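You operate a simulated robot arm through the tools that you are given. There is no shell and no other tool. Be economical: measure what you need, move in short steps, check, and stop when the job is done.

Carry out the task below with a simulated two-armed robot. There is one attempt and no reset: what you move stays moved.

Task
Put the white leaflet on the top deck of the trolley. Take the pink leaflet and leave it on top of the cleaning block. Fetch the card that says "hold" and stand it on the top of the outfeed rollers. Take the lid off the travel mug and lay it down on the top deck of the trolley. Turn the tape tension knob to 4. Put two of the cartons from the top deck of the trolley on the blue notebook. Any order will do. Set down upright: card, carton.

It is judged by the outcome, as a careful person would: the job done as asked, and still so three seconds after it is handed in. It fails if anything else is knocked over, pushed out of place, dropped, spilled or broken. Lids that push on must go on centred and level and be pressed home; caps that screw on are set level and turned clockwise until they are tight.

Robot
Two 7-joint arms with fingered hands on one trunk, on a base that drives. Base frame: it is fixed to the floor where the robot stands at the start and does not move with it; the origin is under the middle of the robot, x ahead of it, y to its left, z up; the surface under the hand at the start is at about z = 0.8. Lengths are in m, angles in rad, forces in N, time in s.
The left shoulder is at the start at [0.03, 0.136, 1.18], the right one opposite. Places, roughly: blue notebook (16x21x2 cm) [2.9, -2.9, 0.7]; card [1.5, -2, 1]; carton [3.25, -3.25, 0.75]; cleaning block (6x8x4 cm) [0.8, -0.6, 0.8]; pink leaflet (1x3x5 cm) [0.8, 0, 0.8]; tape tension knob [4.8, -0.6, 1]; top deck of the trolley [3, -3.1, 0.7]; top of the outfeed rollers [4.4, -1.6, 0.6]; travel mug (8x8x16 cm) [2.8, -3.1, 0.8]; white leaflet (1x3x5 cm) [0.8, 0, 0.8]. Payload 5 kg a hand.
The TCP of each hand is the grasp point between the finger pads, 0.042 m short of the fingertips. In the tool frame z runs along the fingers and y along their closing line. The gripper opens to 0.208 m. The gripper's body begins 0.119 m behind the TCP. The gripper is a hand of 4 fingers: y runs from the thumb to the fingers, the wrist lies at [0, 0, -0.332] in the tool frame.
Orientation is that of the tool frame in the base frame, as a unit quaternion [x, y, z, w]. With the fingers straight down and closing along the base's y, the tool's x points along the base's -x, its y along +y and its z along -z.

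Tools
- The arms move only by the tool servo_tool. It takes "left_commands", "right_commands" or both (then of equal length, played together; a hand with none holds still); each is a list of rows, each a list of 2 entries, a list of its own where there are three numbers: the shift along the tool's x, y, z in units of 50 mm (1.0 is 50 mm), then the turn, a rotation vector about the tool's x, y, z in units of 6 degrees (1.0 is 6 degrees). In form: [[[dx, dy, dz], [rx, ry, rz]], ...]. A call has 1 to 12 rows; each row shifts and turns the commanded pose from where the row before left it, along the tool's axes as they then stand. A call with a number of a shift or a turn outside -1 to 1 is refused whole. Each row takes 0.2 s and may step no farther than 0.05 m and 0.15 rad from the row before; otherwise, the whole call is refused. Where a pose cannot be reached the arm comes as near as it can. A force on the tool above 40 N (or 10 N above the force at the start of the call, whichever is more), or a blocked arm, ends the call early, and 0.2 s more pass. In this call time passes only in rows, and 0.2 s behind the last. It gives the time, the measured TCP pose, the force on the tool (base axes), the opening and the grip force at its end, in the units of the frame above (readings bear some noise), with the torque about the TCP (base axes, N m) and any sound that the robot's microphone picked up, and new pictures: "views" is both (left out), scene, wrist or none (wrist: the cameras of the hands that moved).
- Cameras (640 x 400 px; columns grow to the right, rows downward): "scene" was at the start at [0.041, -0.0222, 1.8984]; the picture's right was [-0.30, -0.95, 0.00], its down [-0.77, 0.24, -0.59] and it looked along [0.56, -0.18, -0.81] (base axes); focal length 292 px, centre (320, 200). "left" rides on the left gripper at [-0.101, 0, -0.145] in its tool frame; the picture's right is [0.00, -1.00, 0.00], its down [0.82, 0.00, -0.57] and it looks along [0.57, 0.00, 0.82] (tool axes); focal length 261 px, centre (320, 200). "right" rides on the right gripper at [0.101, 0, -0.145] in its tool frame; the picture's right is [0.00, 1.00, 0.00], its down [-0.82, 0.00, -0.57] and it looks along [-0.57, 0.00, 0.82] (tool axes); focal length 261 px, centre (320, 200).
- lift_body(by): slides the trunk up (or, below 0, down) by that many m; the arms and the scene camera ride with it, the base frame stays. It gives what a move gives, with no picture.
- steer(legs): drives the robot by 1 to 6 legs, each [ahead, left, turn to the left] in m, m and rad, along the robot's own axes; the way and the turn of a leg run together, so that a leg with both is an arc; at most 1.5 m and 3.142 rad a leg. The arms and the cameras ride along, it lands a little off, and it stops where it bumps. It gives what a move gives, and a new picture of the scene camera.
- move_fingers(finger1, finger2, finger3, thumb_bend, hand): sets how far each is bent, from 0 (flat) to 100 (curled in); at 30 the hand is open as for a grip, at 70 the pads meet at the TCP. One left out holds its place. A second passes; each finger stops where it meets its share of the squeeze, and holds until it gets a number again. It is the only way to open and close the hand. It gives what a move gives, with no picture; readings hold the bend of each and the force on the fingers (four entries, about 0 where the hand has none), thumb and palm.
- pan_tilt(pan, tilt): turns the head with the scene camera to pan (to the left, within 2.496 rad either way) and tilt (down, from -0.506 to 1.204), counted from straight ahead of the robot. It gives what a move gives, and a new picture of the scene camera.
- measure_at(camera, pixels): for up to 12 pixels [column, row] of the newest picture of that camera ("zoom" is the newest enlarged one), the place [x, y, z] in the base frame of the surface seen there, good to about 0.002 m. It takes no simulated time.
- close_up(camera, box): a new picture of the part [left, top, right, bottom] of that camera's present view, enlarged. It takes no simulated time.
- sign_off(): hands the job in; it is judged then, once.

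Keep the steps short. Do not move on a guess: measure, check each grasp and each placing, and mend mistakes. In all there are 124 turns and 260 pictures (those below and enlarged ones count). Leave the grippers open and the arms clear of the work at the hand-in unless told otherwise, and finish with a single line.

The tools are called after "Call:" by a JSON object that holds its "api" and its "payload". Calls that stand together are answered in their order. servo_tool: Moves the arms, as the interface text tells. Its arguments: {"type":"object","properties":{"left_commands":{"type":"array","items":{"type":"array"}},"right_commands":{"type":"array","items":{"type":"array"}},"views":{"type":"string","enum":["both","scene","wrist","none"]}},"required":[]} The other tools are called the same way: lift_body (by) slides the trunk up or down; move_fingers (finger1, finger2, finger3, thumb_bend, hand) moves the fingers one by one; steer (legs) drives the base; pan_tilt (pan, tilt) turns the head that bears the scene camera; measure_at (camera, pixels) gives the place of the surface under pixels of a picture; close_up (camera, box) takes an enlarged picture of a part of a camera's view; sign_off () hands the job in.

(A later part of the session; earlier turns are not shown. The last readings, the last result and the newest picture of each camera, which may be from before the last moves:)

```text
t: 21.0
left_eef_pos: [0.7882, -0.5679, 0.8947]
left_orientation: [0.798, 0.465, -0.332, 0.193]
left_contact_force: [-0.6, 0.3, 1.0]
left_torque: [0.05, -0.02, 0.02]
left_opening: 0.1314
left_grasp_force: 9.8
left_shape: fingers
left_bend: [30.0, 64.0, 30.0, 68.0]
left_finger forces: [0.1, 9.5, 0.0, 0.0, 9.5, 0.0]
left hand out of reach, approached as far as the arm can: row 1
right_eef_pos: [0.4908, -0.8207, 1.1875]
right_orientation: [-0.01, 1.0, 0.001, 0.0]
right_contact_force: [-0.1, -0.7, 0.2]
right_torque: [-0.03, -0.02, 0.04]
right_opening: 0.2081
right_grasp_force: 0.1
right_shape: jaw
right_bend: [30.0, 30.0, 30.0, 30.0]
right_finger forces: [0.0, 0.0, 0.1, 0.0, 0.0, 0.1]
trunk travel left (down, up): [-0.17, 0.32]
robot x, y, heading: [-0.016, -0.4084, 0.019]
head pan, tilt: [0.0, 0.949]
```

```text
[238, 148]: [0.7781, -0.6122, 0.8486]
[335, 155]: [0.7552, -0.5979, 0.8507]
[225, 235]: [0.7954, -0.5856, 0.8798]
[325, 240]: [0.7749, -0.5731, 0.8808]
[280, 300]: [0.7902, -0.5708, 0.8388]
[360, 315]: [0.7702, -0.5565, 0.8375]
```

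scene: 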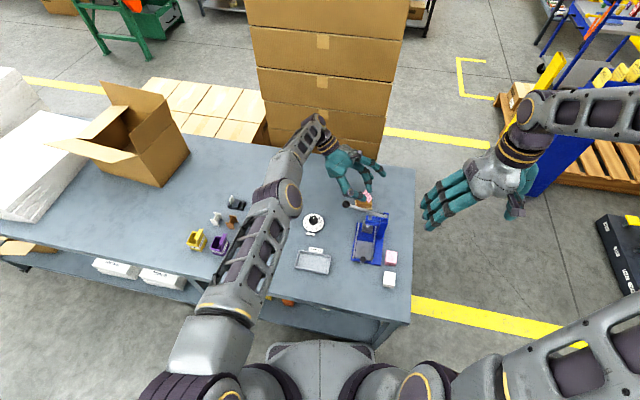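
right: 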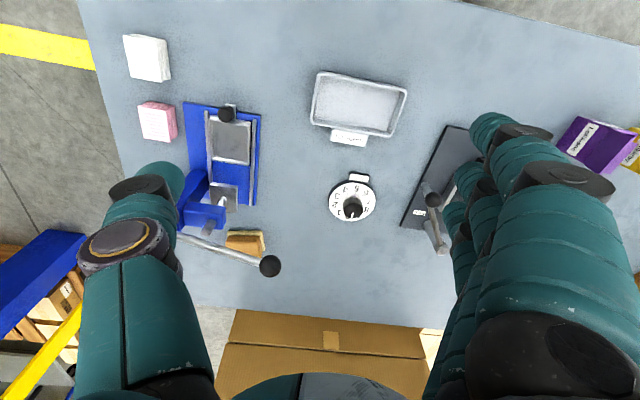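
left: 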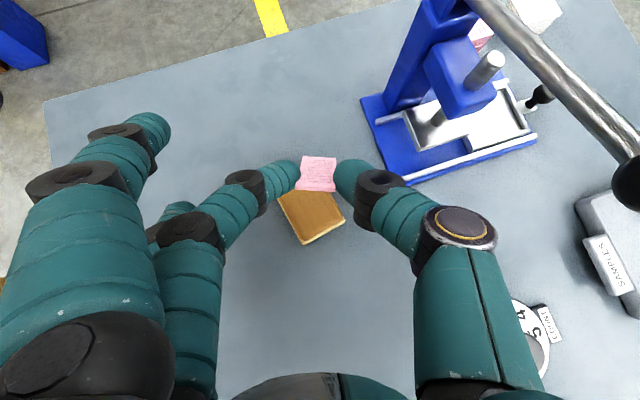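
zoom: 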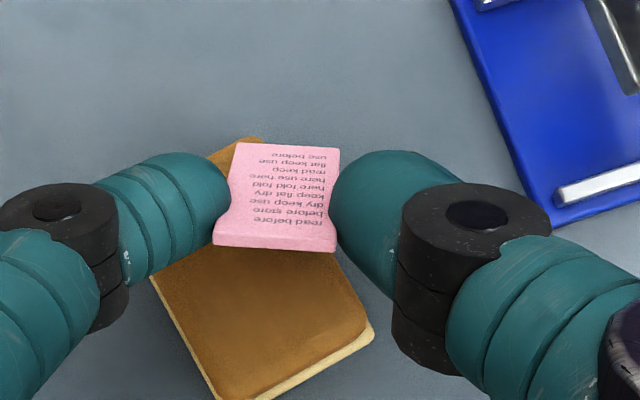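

The arm is at full reach, so I'll raise the trunk 1 cm for safety and nudge the base forward 15 mm.

Call:
{"api": "lift_body", "payload": {"by": 0.01}}

Call:
{"api": "steer", "payload": {"legs": [[0.018, 0.01, 0]]}}

Call:
{"api": "close_up", "payload": {"camera": "left", "box": [240, 110, 420, 240]}}

Call:
{"api": "measure_at", "payload": {"camera": "zoom", "pixels": [[238, 148], [335, 155], [225, 235], [325, 240]]}}

```text
t: 21.6
left_eef_pos: [0.7885, -0.5677, 0.903]
left_orientation: [0.798, 0.465, -0.332, 0.193]
left_contact_force: [0.5, -0.4, -1.3]
left_torque: [-0.02, 0.01, -0.01]
left_opening: 0.1313
left_grasp_force: 9.7
left_shape: fingers
left_bend: [30.0, 64.0, 30.0, 68.0]
left_finger forces: [0.1, 9.4, 0.0, 0.0, 9.6, 0.0]
right_eef_pos: [0.4927, -0.8218, 1.1977]
right_orientation: [-0.01, 1.0, 0.0, -0.001]
right_contact_force: [-0.5, -0.3, -0.7]
right_torque: [0.0, -0.01, -0.01]
right_opening: 0.2081
right_grasp_force: 0.0
right_shape: jaw
right_bend: [30.0, 30.0, 30.0, 30.0]
right_finger forces: [0.1, 0.0, 0.0, 0.0, 0.0, 0.0]
trunk travel left (down, up): [-0.18, 0.31]
robot x, y, heading: [-0.0123, -0.409, 0.022]
head pan, tilt: [0.0, 0.949]
```

```text
t: 22.3
left_eef_pos: [0.7907, -0.5669, 0.9031]
left_orientation: [0.799, 0.464, -0.331, 0.192]
left_contact_force: [0.3, -0.5, -0.6]
left_torque: [-0.01, -0.04, 0.02]
left_opening: 0.1315
left_grasp_force: 9.8
left_shape: fingers
left_bend: [30.0, 64.0, 30.0, 68.0]
left_finger forces: [0.1, 9.5, 0.1, 0.0, 9.5, 0.0]
right_eef_pos: [0.492, -0.8216, 1.1984]
right_orientation: [-0.009, 1.0, 0.0, -0.001]
right_contact_force: [-0.4, -1.2, -0.1]
right_torque: [0.0, 0.01, -0.04]
right_opening: 0.2081
right_grasp_force: 0.1
right_shape: jaw
right_bend: [30.0, 30.0, 30.0, 30.0]
right_finger forces: [0.1, 0.0, 0.1, 0.0, 0.1, 0.0]
trunk travel left (down, up): [-0.18, 0.31]
robot x, y, heading: [-0.0138, -0.4054, 0.019]
head pan, tilt: [0.0, 0.949]
stopped in leg 1: the robot was blocked; the commanded pose is now the measured one
```

scene: 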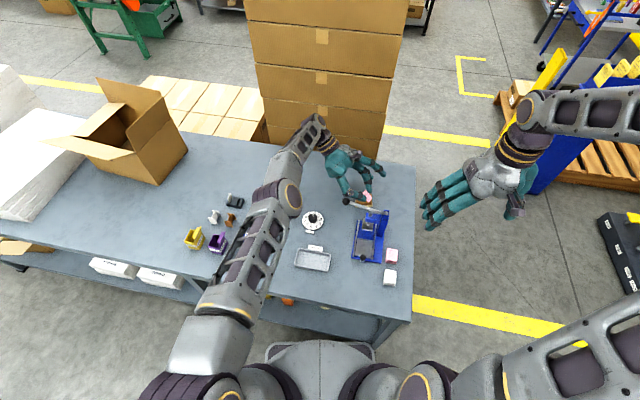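

```text
3.08 times, centred on (330, 175) of left
```

zoom: 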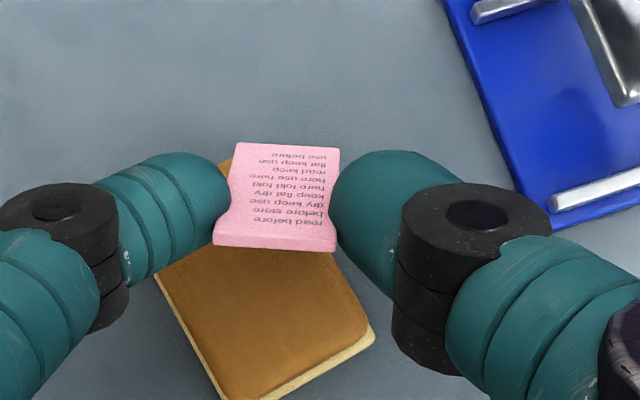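

```text
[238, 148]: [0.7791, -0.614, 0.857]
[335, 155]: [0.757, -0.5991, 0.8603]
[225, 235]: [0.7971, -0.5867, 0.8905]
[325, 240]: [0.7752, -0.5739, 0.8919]
```

The base is already touching the table. Swinging the hand 15° back about the vertical brings the wrist nearer and also moves the bottom edge 12 mm outward, so I'll do that.

Call:
{"api": "servo_tool", "payload": {"left_commands": [[[0, 0, 0], [-0.6, 0, -0.6]], [[0, 0, 0], [-0.6, 0, -0.6]], [[0, 0, 0], [-0.57, 0, -0.57]]], "views": "none"}}

Call:
{"api": "close_up", "payload": {"camera": "left", "box": [240, 110, 420, 240]}}

Call:
{"api": "measure_at", "payload": {"camera": "zoom", "pixels": [[238, 148], [335, 155], [225, 235], [325, 240], [280, 300], [360, 315]]}}

```text
t: 23.1
left_eef_pos: [0.7903, -0.5669, 0.903]
left_orientation: [0.731, 0.565, -0.304, 0.235]
left_contact_force: [0.3, 0.2, 0.4]
left_torque: [-0.02, -0.04, 0.07]
left_opening: 0.1312
left_grasp_force: 9.8
left_shape: fingers
left_bend: [30.0, 64.0, 30.0, 68.0]
left_finger forces: [0.0, 9.5, 0.0, 0.1, 9.5, 0.0]
right_eef_pos: [0.4921, -0.8206, 1.1983]
right_orientation: [-0.01, 1.0, 0.0, 0.0]
right_contact_force: [-0.2, 0.8, 0.0]
right_torque: [-0.06, -0.04, 0.01]
right_opening: 0.2079
right_grasp_force: 0.0
right_shape: jaw
right_bend: [30.0, 30.0, 30.0, 30.0]
right_finger forces: [0.1, 0.0, 0.0, 0.0, 0.0, 0.1]
trunk travel left (down, up): [-0.18, 0.31]
robot x, y, heading: [-0.0096, -0.4082, 0.022]
head pan, tilt: [0.0, 0.949]
```

```text
3.08 times, centred on (330, 175) of left
```

zoom: 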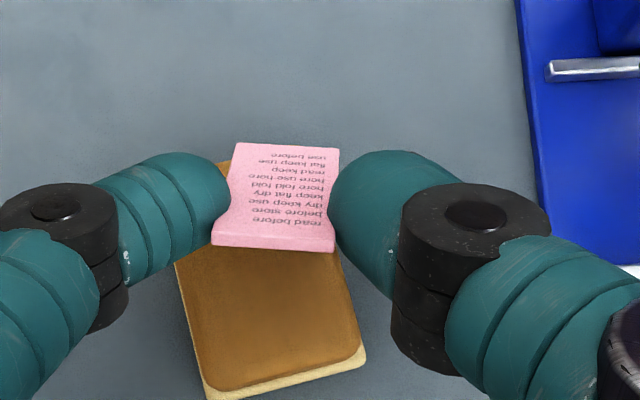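

```text
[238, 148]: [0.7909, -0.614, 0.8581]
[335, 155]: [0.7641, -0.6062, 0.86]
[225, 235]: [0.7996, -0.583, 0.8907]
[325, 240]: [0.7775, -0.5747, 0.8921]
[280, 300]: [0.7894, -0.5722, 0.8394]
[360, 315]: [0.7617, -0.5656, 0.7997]
```

The bottom edge is now at (0.778, -0.610). I'll move 7 mm outward and 11 mm down to touch the block.

Call:
{"api": "servo_tool", "payload": {"left_commands": [[[0.07, 0.15, -0.05], [0, 0, 0]], [[0.16, 0, 0.16], [0, 0, 0]]], "views": "none"}}

Call:
{"api": "close_up", "payload": {"camera": "left", "box": [240, 110, 420, 240]}}

Call:
{"api": "measure_at", "payload": {"camera": "zoom", "pixels": [[238, 148], [335, 155], [225, 235], [325, 240]]}}

```text
t: 23.7
left_eef_pos: [0.7983, -0.566, 0.8908]
left_orientation: [0.731, 0.565, -0.302, 0.235]
left_contact_force: [0.4, -1.0, -0.2]
left_torque: [0.03, 0.02, -0.01]
left_opening: 0.1313
left_grasp_force: 9.5
left_shape: fingers
left_bend: [30.0, 64.0, 30.0, 68.0]
left_finger forces: [0.0, 9.4, 0.0, 0.0, 9.4, 0.0]
right_eef_pos: [0.4921, -0.8215, 1.1975]
right_orientation: [-0.008, 1.0, 0.0, -0.002]
right_contact_force: [0.4, -1.0, -0.2]
right_torque: [0.05, 0.06, 0.0]
right_opening: 0.2078
right_grasp_force: 0.0
right_shape: jaw
right_bend: [30.0, 30.0, 30.0, 30.0]
right_finger forces: [0.0, 0.0, 0.0, 0.1, 0.1, 0.0]
trunk travel left (down, up): [-0.18, 0.31]
robot x, y, heading: [-0.0148, -0.4106, 0.023]
head pan, tilt: [0.0, 0.949]
```

```text
3.08 times, centred on (330, 175) of left
```

zoom: 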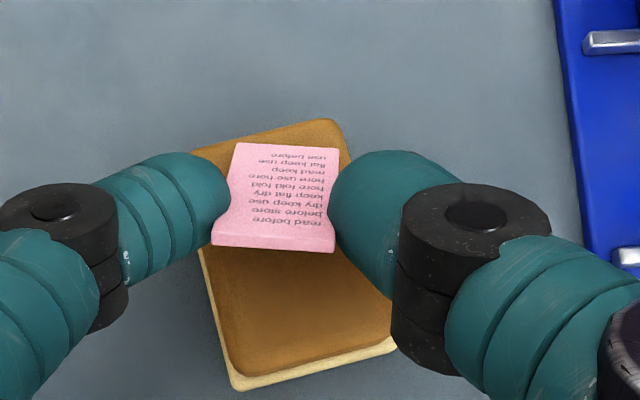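

```text
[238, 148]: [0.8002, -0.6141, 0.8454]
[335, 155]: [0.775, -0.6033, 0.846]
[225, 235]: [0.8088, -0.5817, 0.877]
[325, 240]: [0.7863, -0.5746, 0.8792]
```

The leaflet's lower edge is at the block surface and well inside its outline. I'll open gently.

Call:
{"api": "move_fingers", "payload": {"hand": "left", "finger2": 57, "thumb_bend": 59}}

Call:
{"api": "close_up", "payload": {"camera": "left", "box": [240, 110, 420, 240]}}

```text
t: 24.7
left_eef_pos: [0.7974, -0.5653, 0.8905]
left_orientation: [0.731, 0.565, -0.304, 0.234]
left_contact_force: [-0.3, 0.8, 0.2]
left_torque: [0.04, 0.03, -0.01]
left_opening: 0.148
left_grasp_force: 0.1
left_shape: fingers
left_bend: [30.0, 56.0, 30.0, 59.0]
left_finger forces: [0.0, 0.0, 0.1, 0.0, 0.0, 0.0]
right_eef_pos: [0.4914, -0.8219, 1.1976]
right_orientation: [-0.009, 1.0, 0.0, 0.0]
right_contact_force: [0.3, 0.5, 0.0]
right_torque: [0.03, 0.0, 0.02]
right_opening: 0.208
right_grasp_force: 0.0
right_shape: jaw
right_bend: [30.0, 30.0, 30.0, 30.0]
right_finger forces: [0.1, 0.1, 0.0, 0.0, 0.0, 0.1]
trunk travel left (down, up): [-0.18, 0.31]
robot x, y, heading: [-0.0114, -0.406, 0.021]
head pan, tilt: [0.0, 0.949]
```

```text
3.08 times, centred on (330, 175) of left
```

zoom: 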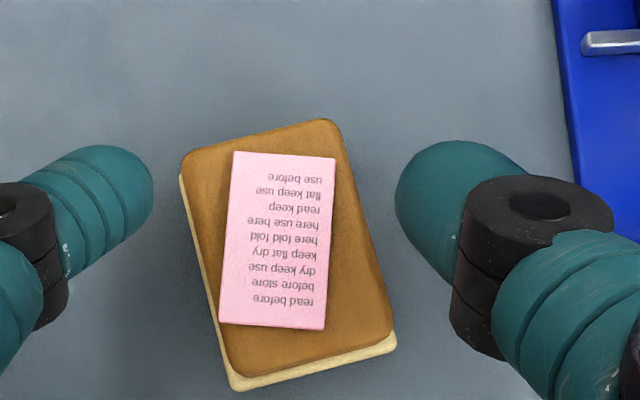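

Pink lies flat on the block. I'll retreat straight up and level the hand.

Call:
{"api": "servo_tool", "payload": {"left_commands": [[[-0.7, 0, -0.7], [0, 0, 0]], [[-0.7, 0, -0.7], [0, 0, 0]], [[-0.7, 0, -0.7], [0, 0, 0]], [[-0.7, 0, -0.7], [0, 0, 0]], [[-0.7, 0, -0.7], [0, 0, 0]], [[0, 0, 0], [0, 1, 0]], [[0, 0, 0], [0, 1, 0]], [[0, 0, 0], [0, 1, 0]], [[0, 0, 0], [0, 1, 0]], [[0, 0, 0], [0, 1, 0]], [[0, 0, 0], [0, 1, 0]], [[0, 0, 0], [0, 1, 0]]], "views": "none"}}

Call:
{"api": "steer", "payload": {"legs": [[-0.02, 0.41, 0]]}}

```text
t: 27.3
left_eef_pos: [0.7986, -0.5653, 1.1388]
left_orientation: [0.791, 0.612, -0.02, 0.016]
left_contact_force: [0.7, 0.2, 0.7]
left_torque: [0.03, 0.0, 0.01]
left_opening: 0.1484
left_grasp_force: 0.1
left_shape: fingers
left_bend: [30.0, 56.0, 30.0, 59.0]
left_finger forces: [0.0, 0.0, 0.0, 0.0, 0.1, 0.0]
right_eef_pos: [0.491, -0.822, 1.1983]
right_orientation: [-0.009, 1.0, 0.0, 0.0]
right_contact_force: [-1.0, -0.7, -0.1]
right_torque: [0.13, -0.06, 0.0]
right_opening: 0.208
right_grasp_force: 0.1
right_shape: jaw
right_bend: [30.0, 30.0, 30.0, 30.0]
right_finger forces: [0.0, 0.1, 0.0, 0.1, 0.0, 0.1]
trunk travel left (down, up): [-0.18, 0.31]
robot x, y, heading: [-0.0112, -0.4044, 0.022]
head pan, tilt: [0.0, 0.949]
```

```text
t: 29.8
left_eef_pos: [0.7696, -0.1439, 1.139]
left_orientation: [0.79, 0.613, -0.022, 0.016]
left_contact_force: [-0.2, 0.5, 0.2]
left_torque: [-0.11, 0.0, 0.02]
left_opening: 0.1486
left_grasp_force: 0.1
left_shape: fingers
left_bend: [30.0, 56.0, 30.0, 59.0]
left_finger forces: [0.1, 0.0, 0.1, 0.0, 0.0, 0.1]
right_eef_pos: [0.4656, -0.4018, 1.1984]
right_orientation: [-0.012, 1.0, 0.0, 0.0]
right_contact_force: [-0.6, 0.8, 0.7]
right_torque: [-0.07, 0.02, -0.01]
right_opening: 0.2078
right_grasp_force: 0.0
right_shape: jaw
right_bend: [30.0, 30.0, 30.0, 30.0]
right_finger forces: [0.1, 0.0, 0.0, 0.1, 0.0, 0.0]
trunk travel left (down, up): [-0.18, 0.31]
robot x, y, heading: [-0.0429, 0.0063, 0.023]
head pan, tilt: [0.0, 0.949]
```

scene: 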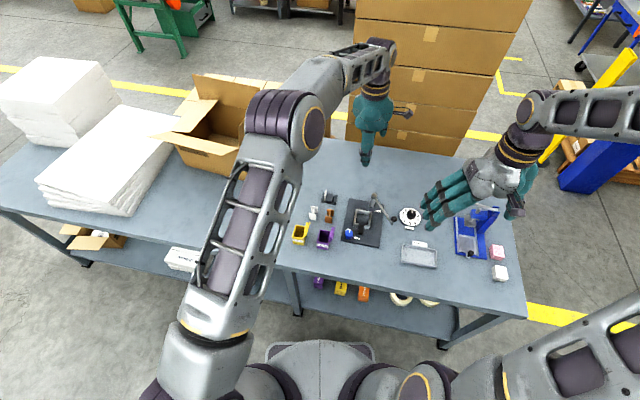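

I'm back in front of the holder. I'll centre over the white leaflet at (0.7795, 0.0055), restore the yaw, set the pinch gap and go down to just above it.

Call:
{"api": "move_fingers", "payload": {"hand": "left", "finger2": 61, "thumb_bend": 61}}

Call:
{"api": "servo_tool", "payload": {"left_commands": [[[0, 0, 0], [0, 0.5, 0]], [[0.97, -0.18, 0], [0, 0, 0]], [[0.97, -0.18, 0], [0, 0, 0]], [[0.97, -0.18, 0], [0, 0, 0]], [[0, 0, 0], [0, 0, -0.65]], [[0, 0, 1], [0, 0, 0]], [[0, 0, 1], [0, 0, 0]], [[0, 0, 1], [0, 0, 0]], [[0, 0, 1], [0, 0, 0]], [[0, 0, 0.4], [0, 0, 0]]], "views": "wrist"}}

Call:
{"api": "close_up", "payload": {"camera": "left", "box": [220, 80, 440, 220]}}

Call:
{"api": "measure_at", "payload": {"camera": "zoom", "pixels": [[242, 218], [335, 218], [290, 218], [290, 210], [290, 225], [290, 190]]}}

```text
t: 30.8
left_eef_pos: [0.7704, -0.1438, 1.1378]
left_orientation: [0.79, 0.613, -0.021, 0.017]
left_contact_force: [-0.2, 0.4, -0.8]
left_torque: [-0.01, -0.01, -0.01]
left_opening: 0.144
left_grasp_force: 0.0
left_shape: fingers
left_bend: [30.0, 61.0, 30.0, 61.0]
left_finger forces: [0.0, 0.0, 0.0, 0.0, 0.0, 0.0]
right_eef_pos: [0.4661, -0.403, 1.1968]
right_orientation: [-0.012, 1.0, 0.0, 0.0]
right_contact_force: [-0.2, -0.4, 0.0]
right_torque: [-0.03, 0.0, 0.0]
right_opening: 0.2081
right_grasp_force: 0.2
right_shape: jaw
right_bend: [30.0, 30.0, 30.0, 30.0]
right_finger forces: [0.0, 0.0, 0.0, 0.1, 0.0, 0.1]
trunk travel left (down, up): [-0.18, 0.31]
robot x, y, heading: [-0.0393, 0.0109, 0.026]
head pan, tilt: [0.0, 0.949]
```

```text
t: 33.0
left_eef_pos: [0.7795, 0.0027, 0.9177]
left_orientation: [0.768, 0.641, -0.001, 0.001]
left_contact_force: [0.5, 1.1, 0.4]
left_torque: [-0.02, 0.02, -0.01]
left_opening: 0.144
left_grasp_force: 0.1
left_shape: fingers
left_bend: [30.0, 61.0, 30.0, 61.0]
left_finger forces: [0.0, 0.0, 0.0, 0.1, 0.0, 0.0]
right_eef_pos: [0.4664, -0.403, 1.1971]
right_orientation: [-0.012, 1.0, 0.0, 0.0]
right_contact_force: [-0.6, 0.2, -1.1]
right_torque: [-0.02, -0.03, 0.0]
right_opening: 0.2078
right_grasp_force: 0.0
right_shape: jaw
right_bend: [30.0, 30.0, 30.0, 30.0]
right_finger forces: [0.1, 0.0, 0.1, 0.1, 0.0, 0.1]
trunk travel left (down, up): [-0.18, 0.31]
robot x, y, heading: [-0.0417, 0.0072, 0.029]
head pan, tilt: [0.0, 0.949]
```

left: 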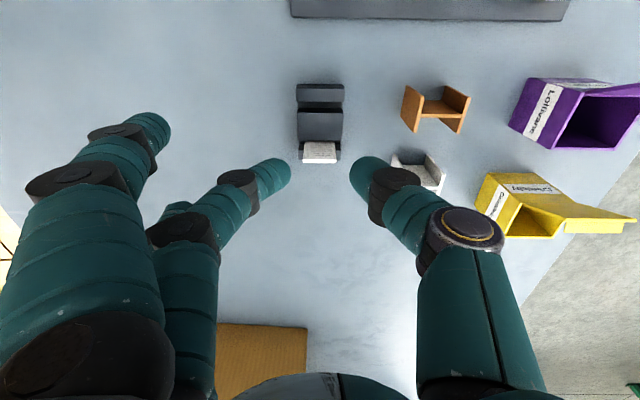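

```text
2.86 times, centred on (330, 150) of left
```

zoom: 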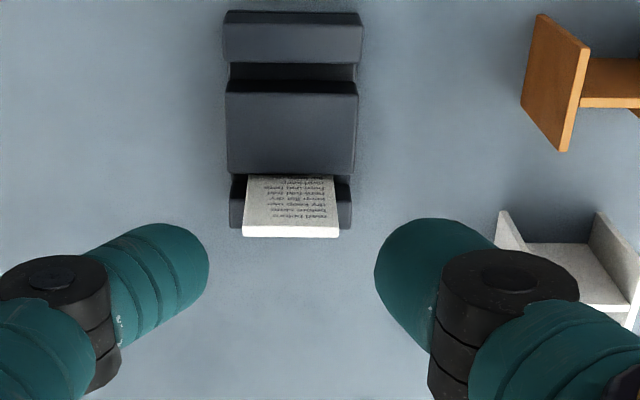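

```text
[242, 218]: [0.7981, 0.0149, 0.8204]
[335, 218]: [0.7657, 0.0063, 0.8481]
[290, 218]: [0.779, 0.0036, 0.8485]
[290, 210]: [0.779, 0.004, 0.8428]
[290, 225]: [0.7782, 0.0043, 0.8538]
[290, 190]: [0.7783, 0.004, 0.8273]
```

Nearly centred; the white centre is about (0.779, 0.006). I'll shift 4 mm, lower 46 mm and close.

Call:
{"api": "servo_tool", "payload": {"left_commands": [[[0.07, 0, 0.46], [0, 0, 0]], [[0, 0, 0.46], [0, 0, 0]]], "views": "none"}}

Call:
{"api": "move_fingers", "payload": {"hand": "left", "finger2": 70, "thumb_bend": 70}}

Call:
{"api": "close_up", "payload": {"camera": "left", "box": [220, 80, 440, 220]}}

```text
t: 33.6
left_eef_pos: [0.7804, 0.0067, 0.8716]
left_orientation: [0.768, 0.64, 0.0, 0.0]
left_contact_force: [1.2, 0.7, 0.1]
left_torque: [0.01, 0.05, -0.01]
left_opening: 0.1443
left_grasp_force: 0.0
left_shape: fingers
left_bend: [30.0, 61.0, 30.0, 61.0]
left_finger forces: [0.0, 0.0, 0.1, 0.1, 0.0, 0.1]
right_eef_pos: [0.4651, -0.4022, 1.1979]
right_orientation: [-0.012, 1.0, -0.001, 0.0]
right_contact_force: [-0.1, -0.2, 0.2]
right_torque: [0.03, 0.03, 0.0]
right_opening: 0.2078
right_grasp_force: 0.1
right_shape: jaw
right_bend: [30.0, 30.0, 30.0, 30.0]
right_finger forces: [0.0, 0.0, 0.0, 0.1, 0.0, 0.0]
trunk travel left (down, up): [-0.18, 0.31]
robot x, y, heading: [-0.043, 0.0068, 0.026]
head pan, tilt: [0.0, 0.949]
```

```text
t: 34.6
left_eef_pos: [0.78, 0.0061, 0.8726]
left_orientation: [0.768, 0.64, 0.0, 0.001]
left_contact_force: [0.0, -0.4, -1.0]
left_torque: [0.01, -0.01, 0.01]
left_opening: 0.1322
left_grasp_force: 10.2
left_shape: fingers
left_bend: [30.0, 64.0, 30.0, 68.0]
left_finger forces: [0.0, 9.9, 0.2, 0.0, 9.9, 0.0]
right_eef_pos: [0.4664, -0.4034, 1.1972]
right_orientation: [-0.013, 1.0, -0.001, 0.001]
right_contact_force: [-0.1, 1.1, 0.3]
right_torque: [0.0, -0.03, -0.03]
right_opening: 0.2078
right_grasp_force: 0.1
right_shape: jaw
right_bend: [30.0, 30.0, 30.0, 30.0]
right_finger forces: [0.1, 0.1, 0.0, 0.0, 0.1, 0.0]
trunk travel left (down, up): [-0.18, 0.31]
robot x, y, heading: [-0.0413, 0.0076, 0.026]
head pan, tilt: [0.0, 0.949]
```

```text
2.86 times, centred on (330, 150) of left
```

zoom: 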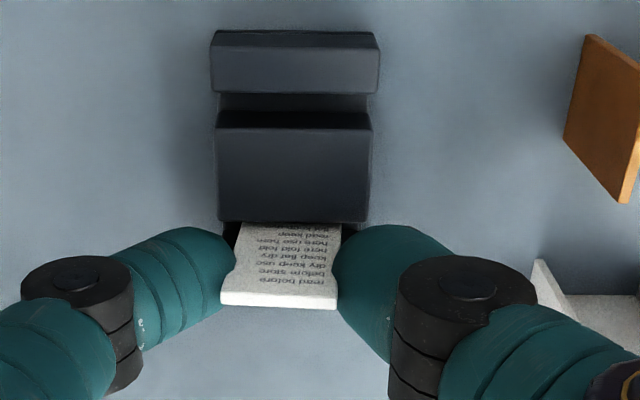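

White is gripped at 10 N. I'll lift it, back the base off a little and look to the right to plan the route.

Call:
{"api": "servo_tool", "payload": {"left_commands": [[[0, 0, -0.5], [0, 0, 0]], [[0, 0, -1], [0, 0, 0]], [[0, 0, -1], [0, 0, 0]], [[0, 0, -1], [0, 0, 0]], [[0, 0, -1], [0, 0, 0]], [[0, 0, -1], [0, 0, 0]], [[0.3, -0.9, 0], [0, 0, 0]], [[0.3, -0.9, 0], [0, 0, 0]], [[0.3, -0.9, 0], [0, 0, 0]], [[0.3, -0.9, 0], [0, 0, 0]]], "views": "wrist"}}

Call:
{"api": "steer", "payload": {"legs": [[-0.5, 0, 0], [0, -0.4, 0]]}}

Call:
{"api": "pan_tilt", "payload": {"pan": -0.9, "tilt": 0.35}}

```text
t: 36.8
left_eef_pos: [0.6122, 0.0982, 1.1481]
left_orientation: [0.768, 0.64, 0.0, 0.002]
left_contact_force: [-0.4, 0.1, 0.3]
left_torque: [-0.03, -0.12, 0.01]
left_opening: 0.1316
left_grasp_force: 9.7
left_shape: fingers
left_bend: [30.0, 64.0, 30.0, 68.0]
left_finger forces: [0.0, 9.6, 0.1, 0.0, 9.7, 0.2]
right_eef_pos: [0.4631, -0.402, 1.199]
right_orientation: [-0.012, 1.0, 0.001, 0.001]
right_contact_force: [-0.7, -0.2, 0.9]
right_torque: [-0.04, -0.14, 0.04]
right_opening: 0.2079
right_grasp_force: 0.0
right_shape: jaw
right_bend: [30.0, 30.0, 30.0, 30.0]
right_finger forces: [0.0, 0.1, 0.0, 0.0, 0.0, 0.0]
trunk travel left (down, up): [-0.18, 0.31]
robot x, y, heading: [-0.0383, 0.0067, 0.026]
head pan, tilt: [0.0, 0.949]
```

left: 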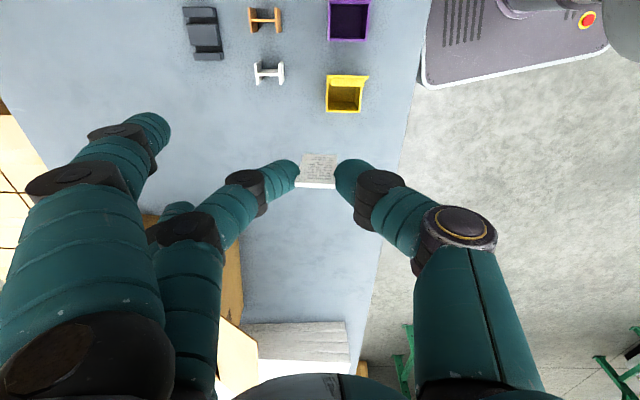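

```text
t: 41.9
left_eef_pos: [0.1211, -0.311, 1.1463]
left_orientation: [0.767, 0.642, 0.0, 0.0]
left_contact_force: [-0.3, -1.1, -0.1]
left_torque: [0.12, 0.01, -0.01]
left_opening: 0.1318
left_grasp_force: 9.0
left_shape: fingers
left_bend: [30.0, 64.0, 30.0, 68.0]
left_finger forces: [0.0, 9.6, 0.1, 0.0, 9.5, 0.0]
right_eef_pos: [-0.0263, -0.812, 1.1975]
right_orientation: [-0.015, 1.0, 0.001, 0.0]
right_contact_force: [-0.1, -0.5, -0.5]
right_torque: [0.14, 0.0, -0.04]
right_opening: 0.208
right_grasp_force: 0.0
right_shape: jaw
right_bend: [30.0, 30.0, 30.0, 30.0]
right_finger forces: [0.1, 0.0, 0.1, 0.0, 0.0, 0.0]
trunk travel left (down, up): [-0.18, 0.31]
robot x, y, heading: [-0.5336, -0.404, 0.031]
head pan, tilt: [0.0, 0.949]
```

scene: 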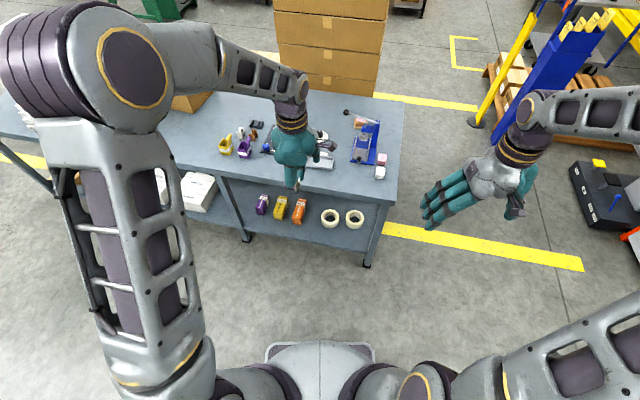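

```text
t: 43.1
left_eef_pos: [0.1204, -0.3082, 1.148]
left_orientation: [0.767, 0.642, -0.001, 0.001]
left_contact_force: [1.0, 0.2, -0.5]
left_torque: [-0.01, -0.01, -0.01]
left_opening: 0.1311
left_grasp_force: 9.4
left_shape: fingers
left_bend: [30.0, 64.0, 30.0, 68.0]
left_finger forces: [0.0, 9.6, 0.0, 0.0, 9.6, 0.0]
right_eef_pos: [-0.0249, -0.8114, 1.1981]
right_orientation: [-0.014, 1.0, 0.0, 0.0]
right_contact_force: [-0.1, 0.0, 0.0]
right_torque: [0.01, 0.0, -0.02]
right_opening: 0.2079
right_grasp_force: 0.1
right_shape: jaw
right_bend: [30.0, 30.0, 30.0, 30.0]
right_finger forces: [0.0, 0.1, 0.0, 0.0, 0.0, 0.0]
trunk travel left (down, up): [-0.18, 0.31]
robot x, y, heading: [-0.5323, -0.3996, 0.032]
head pan, tilt: [-0.901, 0.351]
```

scene: 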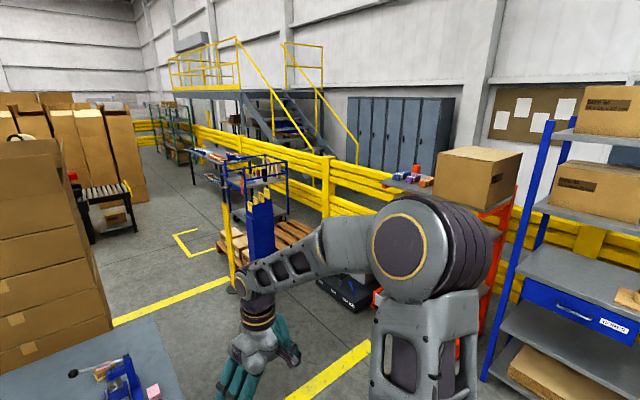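

The leaflet is still gripped. I'll measure several landmarks along the way — trolley, orange shelf, pallet and rollers — and zoom in on them.

Call:
{"api": "measure_at", "payload": {"camera": "scene", "pixels": [[405, 178], [425, 185], [245, 165], [262, 230], [230, 285], [250, 187], [350, 285], [100, 195], [205, 155], [285, 240], [505, 270], [300, 215]]}}

Call:
{"api": "close_up", "payload": {"camera": "scene", "box": [170, 130, 330, 260]}}

Call:
{"api": "close_up", "payload": {"camera": "scene", "box": [370, 130, 530, 230]}}

```text
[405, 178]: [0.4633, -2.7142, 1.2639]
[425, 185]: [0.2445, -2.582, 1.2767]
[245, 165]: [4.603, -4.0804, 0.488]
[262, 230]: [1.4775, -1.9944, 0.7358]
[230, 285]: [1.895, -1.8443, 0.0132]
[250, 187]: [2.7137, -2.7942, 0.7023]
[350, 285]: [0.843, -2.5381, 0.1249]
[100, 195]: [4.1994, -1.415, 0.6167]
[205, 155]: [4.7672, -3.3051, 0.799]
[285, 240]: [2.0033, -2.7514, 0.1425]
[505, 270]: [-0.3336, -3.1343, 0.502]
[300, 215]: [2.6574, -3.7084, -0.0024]
```

```text
3.08 times, centred on (250, 195) of scene
```

zoom: 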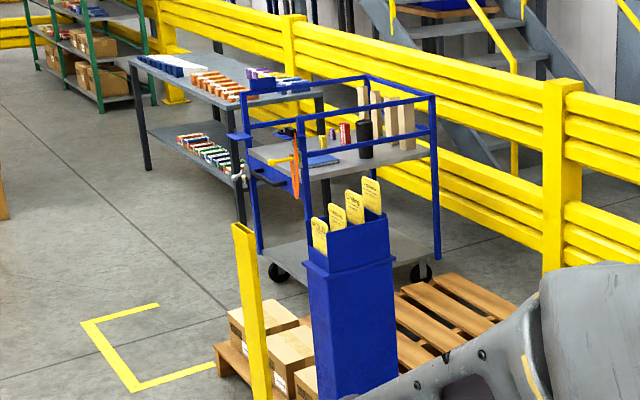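

```text
4.00 times, centred on (450, 180) of scene
```

zoom: 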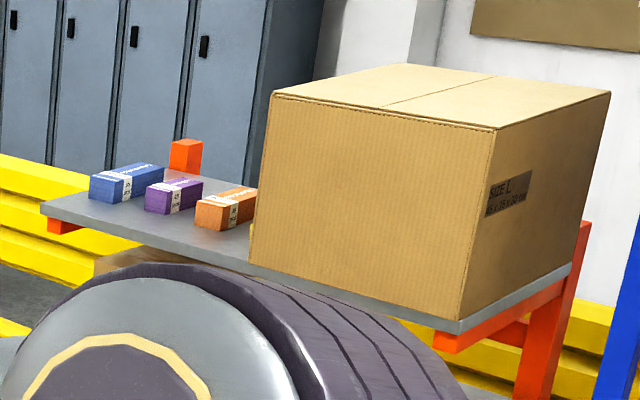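

The four yellow cards stand in a blue box near (1.48, -2.0), and the trolley stands behind it with rails. I'll drive right clear of the table, then ahead to face the card box.

Call:
{"api": "steer", "payload": {"legs": [[0, -1.2, -0.03], [1.15, 0, 0]]}}

Call:
{"api": "pan_tilt", "payload": {"pan": -0.45, "tilt": 0.7}}

```text
t: 54.6
left_eef_pos: [1.2892, -1.5119, 1.1475]
left_orientation: [0.772, 0.636, 0.0, 0.001]
left_contact_force: [0.5, -0.2, -0.1]
left_torque: [0.02, 0.06, -0.01]
left_opening: 0.1317
left_grasp_force: 10.0
left_shape: fingers
left_bend: [30.0, 64.0, 30.0, 68.0]
left_finger forces: [0.0, 9.6, 0.1, 0.1, 9.5, 0.2]
right_eef_pos: [1.1347, -2.0113, 1.1972]
right_orientation: [-0.006, 1.0, 0.0, -0.002]
right_contact_force: [0.9, -0.6, -0.5]
right_torque: [-0.01, 0.05, -0.01]
right_opening: 0.2083
right_grasp_force: 0.1
right_shape: jaw
right_bend: [30.0, 30.0, 30.0, 30.0]
right_finger forces: [0.0, 0.0, 0.1, 0.0, 0.0, 0.0]
trunk travel left (down, up): [-0.18, 0.31]
robot x, y, heading: [0.635, -1.5927, 0.015]
head pan, tilt: [-0.901, 0.351]
```

scene: 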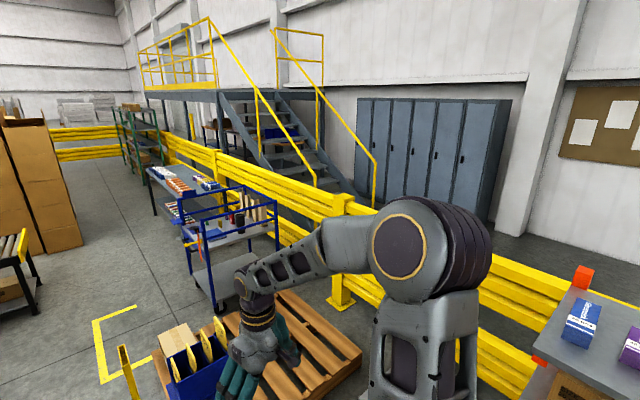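

```text
t: 55.5
left_eef_pos: [1.2875, -1.5113, 1.147]
left_orientation: [0.772, 0.635, 0.0, 0.001]
left_contact_force: [0.0, 0.4, -0.2]
left_torque: [-0.02, 0.01, -0.02]
left_opening: 0.1316
left_grasp_force: 9.4
left_shape: fingers
left_bend: [30.0, 64.0, 30.0, 68.0]
left_finger forces: [0.0, 9.6, 0.1, 0.0, 9.6, 0.1]
right_eef_pos: [1.1341, -2.01, 1.1973]
right_orientation: [-0.006, 1.0, 0.0, 0.0]
right_contact_force: [-1.2, -0.6, 0.2]
right_torque: [0.03, 0.02, 0.01]
right_opening: 0.2079
right_grasp_force: 0.0
right_shape: jaw
right_bend: [30.0, 30.0, 30.0, 30.0]
right_finger forces: [0.0, 0.1, 0.1, 0.0, 0.0, 0.1]
trunk travel left (down, up): [-0.18, 0.31]
robot x, y, heading: [0.6327, -1.5937, 0.014]
head pan, tilt: [-0.45, 0.7]
```

scene: 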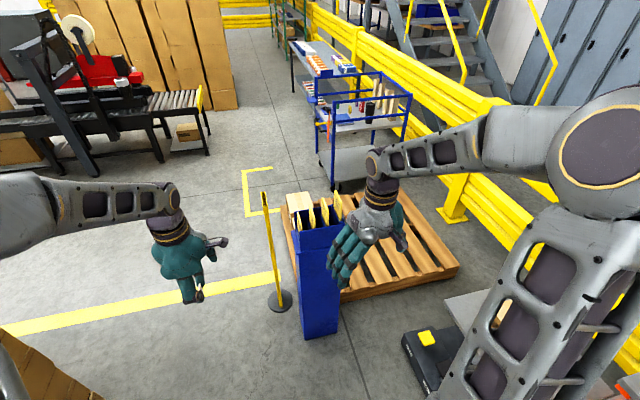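

The card box is at scene (318,230) and a yellow stanchion stands to its left. I'll zoom in to read the cards.

Call:
{"api": "close_up", "payload": {"camera": "scene", "box": [280, 185, 360, 255]}}

Call:
{"api": "measure_at", "payload": {"camera": "zoom", "pixels": [[160, 160], [250, 150], [355, 130], [450, 90], [100, 270], [510, 250], [430, 260]]}}

Call:
{"api": "close_up", "payload": {"camera": "right", "box": [0, 0, 640, 400]}}

```text
5.71 times, centred on (320, 220) of scene
```

zoom: 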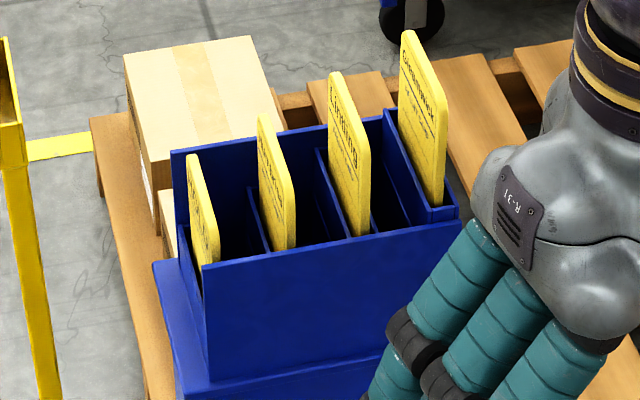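

```text
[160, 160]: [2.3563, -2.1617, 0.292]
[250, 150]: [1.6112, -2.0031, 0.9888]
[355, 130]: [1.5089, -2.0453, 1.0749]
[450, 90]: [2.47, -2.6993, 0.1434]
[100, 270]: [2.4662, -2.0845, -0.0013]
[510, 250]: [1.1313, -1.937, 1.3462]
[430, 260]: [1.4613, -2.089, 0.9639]
```

```text
1.00 times, centred on (320, 200) of right (not enlarged: the box is as wide or as high as the picture)
```

zoom: 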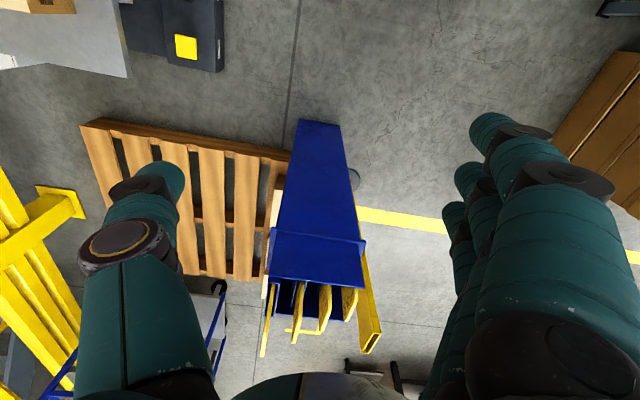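

The words are readable at an angle, so I'll zoom in tighter on each card.

Call:
{"api": "close_up", "payload": {"camera": "scene", "box": [300, 208, 322, 236]}}

Call:
{"api": "close_up", "payload": {"camera": "scene", "box": [318, 187, 342, 215]}}

```text
14.29 times, centred on (311, 222) of scene
```

zoom: 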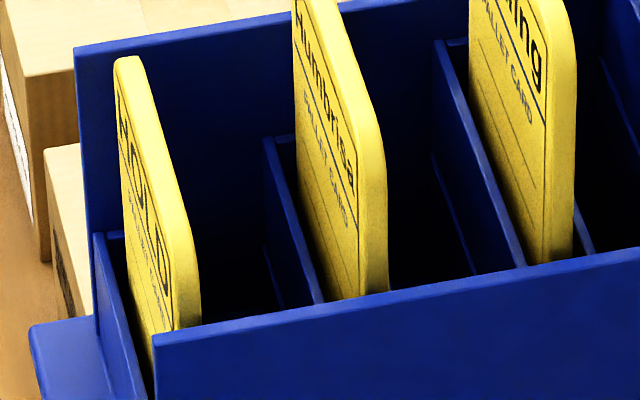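

```text
14.29 times, centred on (330, 201) of scene
```

zoom: 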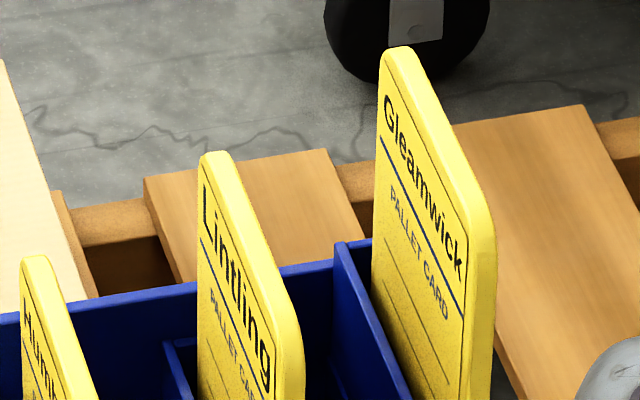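

The leftmost card reads "HOLD". I'll measure it.

Call:
{"api": "close_up", "payload": {"camera": "scene", "box": [298, 206, 326, 246]}}

Call:
{"api": "measure_at", "payload": {"camera": "scene", "pixels": [[304, 211], [305, 214], [307, 225], [305, 230], [313, 209], [314, 204], [316, 215]]}}

```text
10.00 times, centred on (312, 226) of scene
```

zoom: 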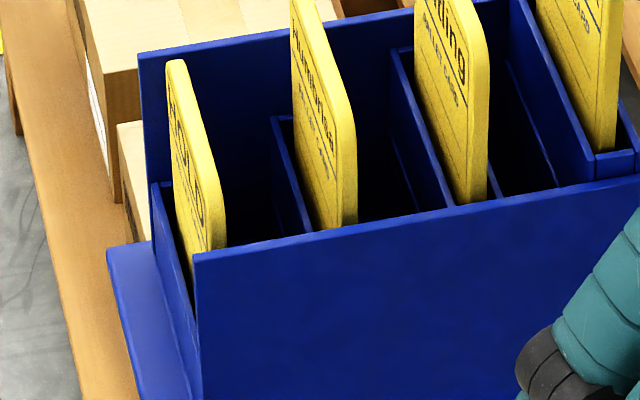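

```text
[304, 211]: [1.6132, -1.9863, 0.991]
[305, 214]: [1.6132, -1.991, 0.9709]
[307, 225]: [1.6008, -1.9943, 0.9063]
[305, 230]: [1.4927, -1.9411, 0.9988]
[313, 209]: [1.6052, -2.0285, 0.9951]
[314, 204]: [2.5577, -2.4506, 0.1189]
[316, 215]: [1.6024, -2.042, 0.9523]
```

Call:
{"api": "measure_at", "payload": {"camera": "zoom", "pixels": [[178, 68], [182, 120], [215, 235], [200, 180], [218, 190], [300, 40], [345, 150], [480, 60], [195, 230], [400, 230], [160, 220], [280, 120]]}}

```text
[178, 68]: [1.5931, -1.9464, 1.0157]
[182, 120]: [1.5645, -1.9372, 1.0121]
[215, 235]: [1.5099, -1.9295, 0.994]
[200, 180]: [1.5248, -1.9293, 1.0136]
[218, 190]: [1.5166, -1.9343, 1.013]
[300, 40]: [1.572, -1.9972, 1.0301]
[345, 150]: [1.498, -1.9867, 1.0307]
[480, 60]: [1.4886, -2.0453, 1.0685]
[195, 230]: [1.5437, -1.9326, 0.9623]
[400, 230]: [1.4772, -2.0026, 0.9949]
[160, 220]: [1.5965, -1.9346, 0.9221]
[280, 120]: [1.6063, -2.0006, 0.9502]
```

The HOLD card spans x 1.51–1.595 at y about -1.94, top z about 1.02, yaw about -8.5°. I'll measure the stanchion before driving closer.

Call:
{"api": "measure_at", "payload": {"camera": "scene", "pixels": [[264, 195], [269, 225], [276, 270], [283, 302], [300, 232], [345, 222], [320, 300], [338, 195]]}}

Call:
{"api": "steer", "payload": {"legs": [[0.2, 0, 0]]}}

```text
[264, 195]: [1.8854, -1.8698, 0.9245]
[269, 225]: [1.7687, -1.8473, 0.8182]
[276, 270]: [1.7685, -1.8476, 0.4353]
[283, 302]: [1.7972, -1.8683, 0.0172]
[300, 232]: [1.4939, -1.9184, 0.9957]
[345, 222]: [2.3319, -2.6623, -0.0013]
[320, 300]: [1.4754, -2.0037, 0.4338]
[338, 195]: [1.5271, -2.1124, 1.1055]
```

```text
t: 57.1
left_eef_pos: [1.4891, -1.509, 1.1464]
left_orientation: [0.772, 0.635, -0.001, 0.0]
left_contact_force: [0.9, 0.4, -1.0]
left_torque: [0.0, 0.12, -0.04]
left_opening: 0.1316
left_grasp_force: 9.7
left_shape: fingers
left_bend: [30.0, 64.0, 30.0, 68.0]
left_finger forces: [0.0, 9.6, 0.1, 0.0, 9.5, 0.0]
right_eef_pos: [1.3344, -2.0086, 1.1961]
right_orientation: [-0.005, 1.0, 0.0, -0.001]
right_contact_force: [0.7, -0.6, 0.1]
right_torque: [-0.04, 0.15, -0.04]
right_opening: 0.2077
right_grasp_force: 0.1
right_shape: jaw
right_bend: [30.0, 30.0, 30.0, 30.0]
right_finger forces: [0.0, 0.0, 0.0, 0.0, 0.1, 0.0]
trunk travel left (down, up): [-0.18, 0.31]
robot x, y, heading: [0.8322, -1.5894, 0.018]
head pan, tilt: [-0.45, 0.7]
```

scene: 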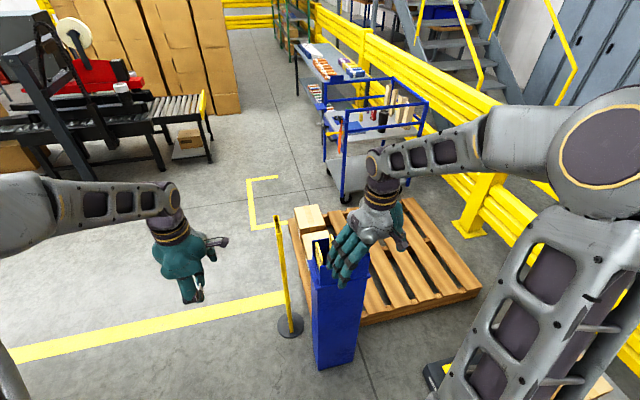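

There's a risk that the thumb hits the taller neighbouring card. I'll pre-close the right hand, lean it 25° so the thumb drops steeply between the cards, and align it above the HOLD card.

Call:
{"api": "move_fingers", "payload": {"hand": "right", "finger1": 60, "finger2": 60, "finger3": 60, "thumb_bend": 62}}

Call:
{"api": "servo_tool", "payload": {"right_commands": [[[0, 0, 0], [0, 0, 0.75]], [[0, 0, 0], [0, 0, 0.75]], [[-0.82, 0.455, 0], [0, 0, 0]], [[-0.82, 0.455, 0], [0, 0, 0]], [[-0.82, 0.455, 0], [0, 0, 0]], [[-0.82, 0.455, 0], [0, 0, 0]], [[-0.8, 0.455, 0], [0, 0, 0]], [[0, 0, 0], [0.84, 0, 0]], [[0, 0, 0], [0.84, 0, 0]], [[0, 0, 0], [0.84, 0, 0]], [[0, 0, 0], [0.84, 0, 0]], [[0, 0, 0], [0.84, 0, 0]]], "views": "both"}}

```text
t: 58.1
left_eef_pos: [1.4879, -1.5079, 1.1464]
left_orientation: [0.772, 0.636, -0.001, 0.0]
left_contact_force: [0.3, 0.4, -0.7]
left_torque: [0.03, 0.08, -0.02]
left_opening: 0.1315
left_grasp_force: 9.6
left_shape: fingers
left_bend: [30.0, 64.0, 30.0, 68.0]
left_finger forces: [0.0, 9.6, 0.1, 0.0, 9.6, 0.1]
right_eef_pos: [1.3348, -2.0078, 1.197]
right_orientation: [-0.005, 1.0, 0.0, -0.001]
right_contact_force: [0.4, 0.3, -0.3]
right_torque: [0.0, 0.03, 0.0]
right_opening: 0.0674
right_grasp_force: 0.0
right_shape: fingers
right_bend: [60.0, 60.0, 60.0, 62.0]
right_finger forces: [0.0, 0.1, 0.0, 0.0, 0.1, 0.0]
trunk travel left (down, up): [-0.18, 0.31]
robot x, y, heading: [0.8347, -1.5886, 0.013]
head pan, tilt: [-0.45, 0.7]
```

```text
t: 60.7
left_eef_pos: [1.4898, -1.5076, 1.1462]
left_orientation: [0.772, 0.636, -0.002, 0.0]
left_contact_force: [1.0, 0.5, 0.4]
left_torque: [-0.07, 0.06, 0.01]
left_opening: 0.1319
left_grasp_force: 9.5
left_shape: fingers
left_bend: [30.0, 64.0, 30.0, 68.0]
left_finger forces: [0.0, 9.6, 0.1, 0.1, 9.6, 0.0]
right_eef_pos: [1.5524, -1.9242, 1.1979]
right_orientation: [0.071, 0.973, -0.218, -0.017]
right_contact_force: [0.5, 0.3, -0.6]
right_torque: [-0.04, 0.04, -0.02]
right_opening: 0.0671
right_grasp_force: 0.1
right_shape: fingers
right_bend: [60.0, 60.0, 60.0, 62.0]
right_finger forces: [0.0, 0.0, 0.0, 0.0, 0.0, 0.0]
trunk travel left (down, up): [-0.18, 0.31]
robot x, y, heading: [0.8275, -1.589, 0.008]
head pan, tilt: [-0.45, 0.7]
```

scene: 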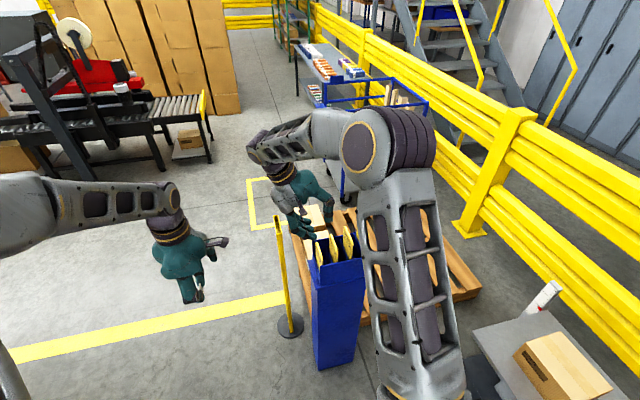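
right: 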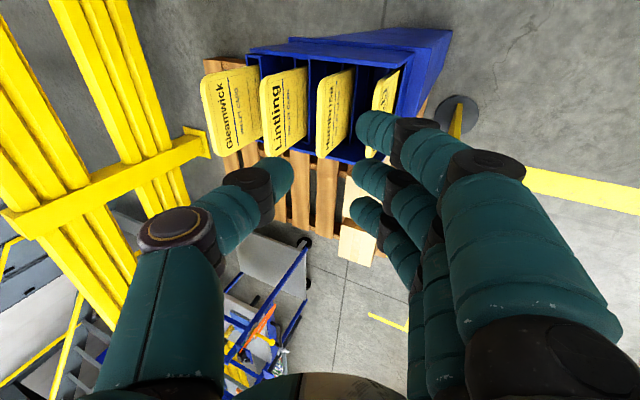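

A good view. I'll measure the HOLD card at right-camera (385,90), its neighbour and the box walls from here.

Call:
{"api": "close_up", "payload": {"camera": "right", "box": [250, 40, 450, 190]}}

Call:
{"api": "measure_at", "payload": {"camera": "right", "pixels": [[393, 72], [376, 108], [372, 130], [382, 95], [350, 70], [330, 152], [345, 110], [300, 72], [270, 152], [312, 60], [362, 155], [406, 75]]}}

```text
2.67 times, centred on (350, 115) of right
```

zoom: 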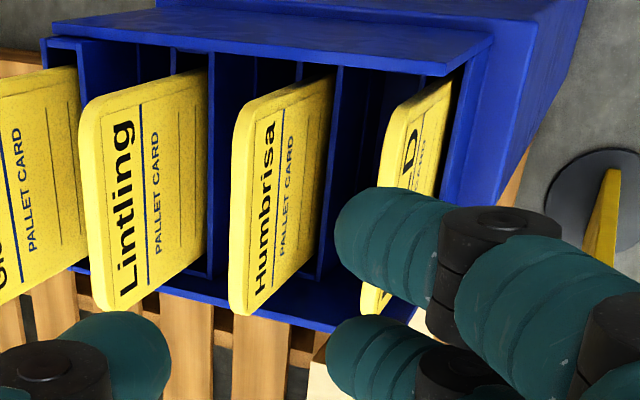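

```text
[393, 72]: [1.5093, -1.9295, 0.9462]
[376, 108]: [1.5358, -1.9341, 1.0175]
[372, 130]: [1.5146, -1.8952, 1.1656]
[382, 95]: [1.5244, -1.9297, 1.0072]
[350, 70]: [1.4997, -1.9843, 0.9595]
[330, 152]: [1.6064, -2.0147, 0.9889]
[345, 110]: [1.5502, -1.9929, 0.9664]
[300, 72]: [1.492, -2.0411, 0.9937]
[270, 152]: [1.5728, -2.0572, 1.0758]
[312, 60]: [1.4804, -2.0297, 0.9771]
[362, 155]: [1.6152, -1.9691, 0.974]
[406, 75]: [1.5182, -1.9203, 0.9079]
```

Alignment looks right. I'll descend 13 cm vertically, then check clearances.

Call:
{"api": "servo_tool", "payload": {"right_commands": [[[0, 0.4, 0.87], [0, 0, 0]], [[0, 0.4, 0.87], [0, 0, 0]], [[0, 0.3, 0.65], [0, 0, 0]]], "views": "wrist"}}

Call:
{"api": "close_up", "payload": {"camera": "right", "box": [230, 60, 450, 220]}}

```text
t: 61.5
left_eef_pos: [1.4888, -1.5092, 1.1459]
left_orientation: [0.772, 0.635, -0.002, 0.0]
left_contact_force: [0.4, 0.8, -0.1]
left_torque: [-0.02, 0.09, -0.02]
left_opening: 0.1313
left_grasp_force: 10.0
left_shape: fingers
left_bend: [30.0, 64.0, 30.0, 68.0]
left_finger forces: [0.0, 9.6, 0.1, 0.0, 9.6, 0.1]
right_eef_pos: [1.5529, -1.9277, 1.0649]
right_orientation: [0.071, 0.973, -0.217, -0.016]
right_contact_force: [0.2, 0.3, 0.0]
right_torque: [0.04, 0.11, -0.02]
right_opening: 0.0669
right_grasp_force: 0.1
right_shape: fingers
right_bend: [60.0, 60.0, 60.0, 62.0]
right_finger forces: [0.0, 0.0, 0.0, 0.1, 0.0, 0.0]
trunk travel left (down, up): [-0.18, 0.31]
robot x, y, heading: [0.8279, -1.5885, 0.011]
head pan, tilt: [-0.45, 0.7]
```

right: 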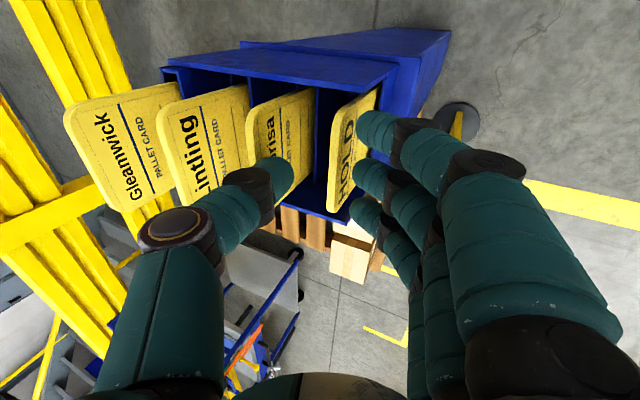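

```text
2.50 times, centred on (340, 140) of right
```

zoom: 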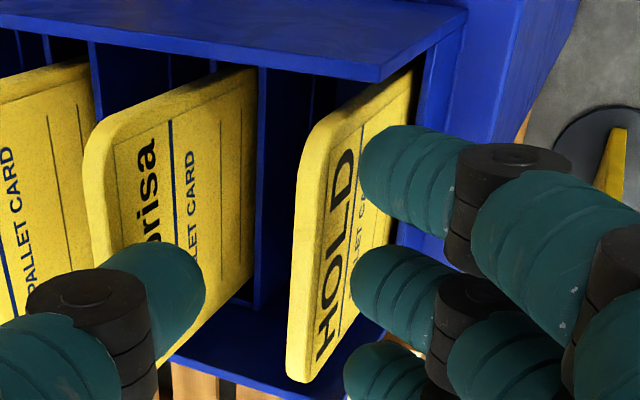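

The fingers are on the left of the card, and the thumb is above the gap to the right. I'll measure the thumb tip against the next card.

Call:
{"api": "measure_at", "payload": {"camera": "zoom", "pixels": [[198, 290], [185, 260], [130, 290], [100, 380], [345, 310], [365, 170], [300, 300], [320, 140], [130, 240], [355, 300], [90, 270]]}}

```text
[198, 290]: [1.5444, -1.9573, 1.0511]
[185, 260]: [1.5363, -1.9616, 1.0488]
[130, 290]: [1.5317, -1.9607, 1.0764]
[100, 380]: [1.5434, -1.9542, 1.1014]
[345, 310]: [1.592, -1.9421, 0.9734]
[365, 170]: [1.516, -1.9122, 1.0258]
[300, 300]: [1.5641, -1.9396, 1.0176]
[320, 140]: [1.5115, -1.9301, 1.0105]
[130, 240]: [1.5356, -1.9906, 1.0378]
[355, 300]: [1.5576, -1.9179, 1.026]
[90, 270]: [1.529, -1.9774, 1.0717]
```

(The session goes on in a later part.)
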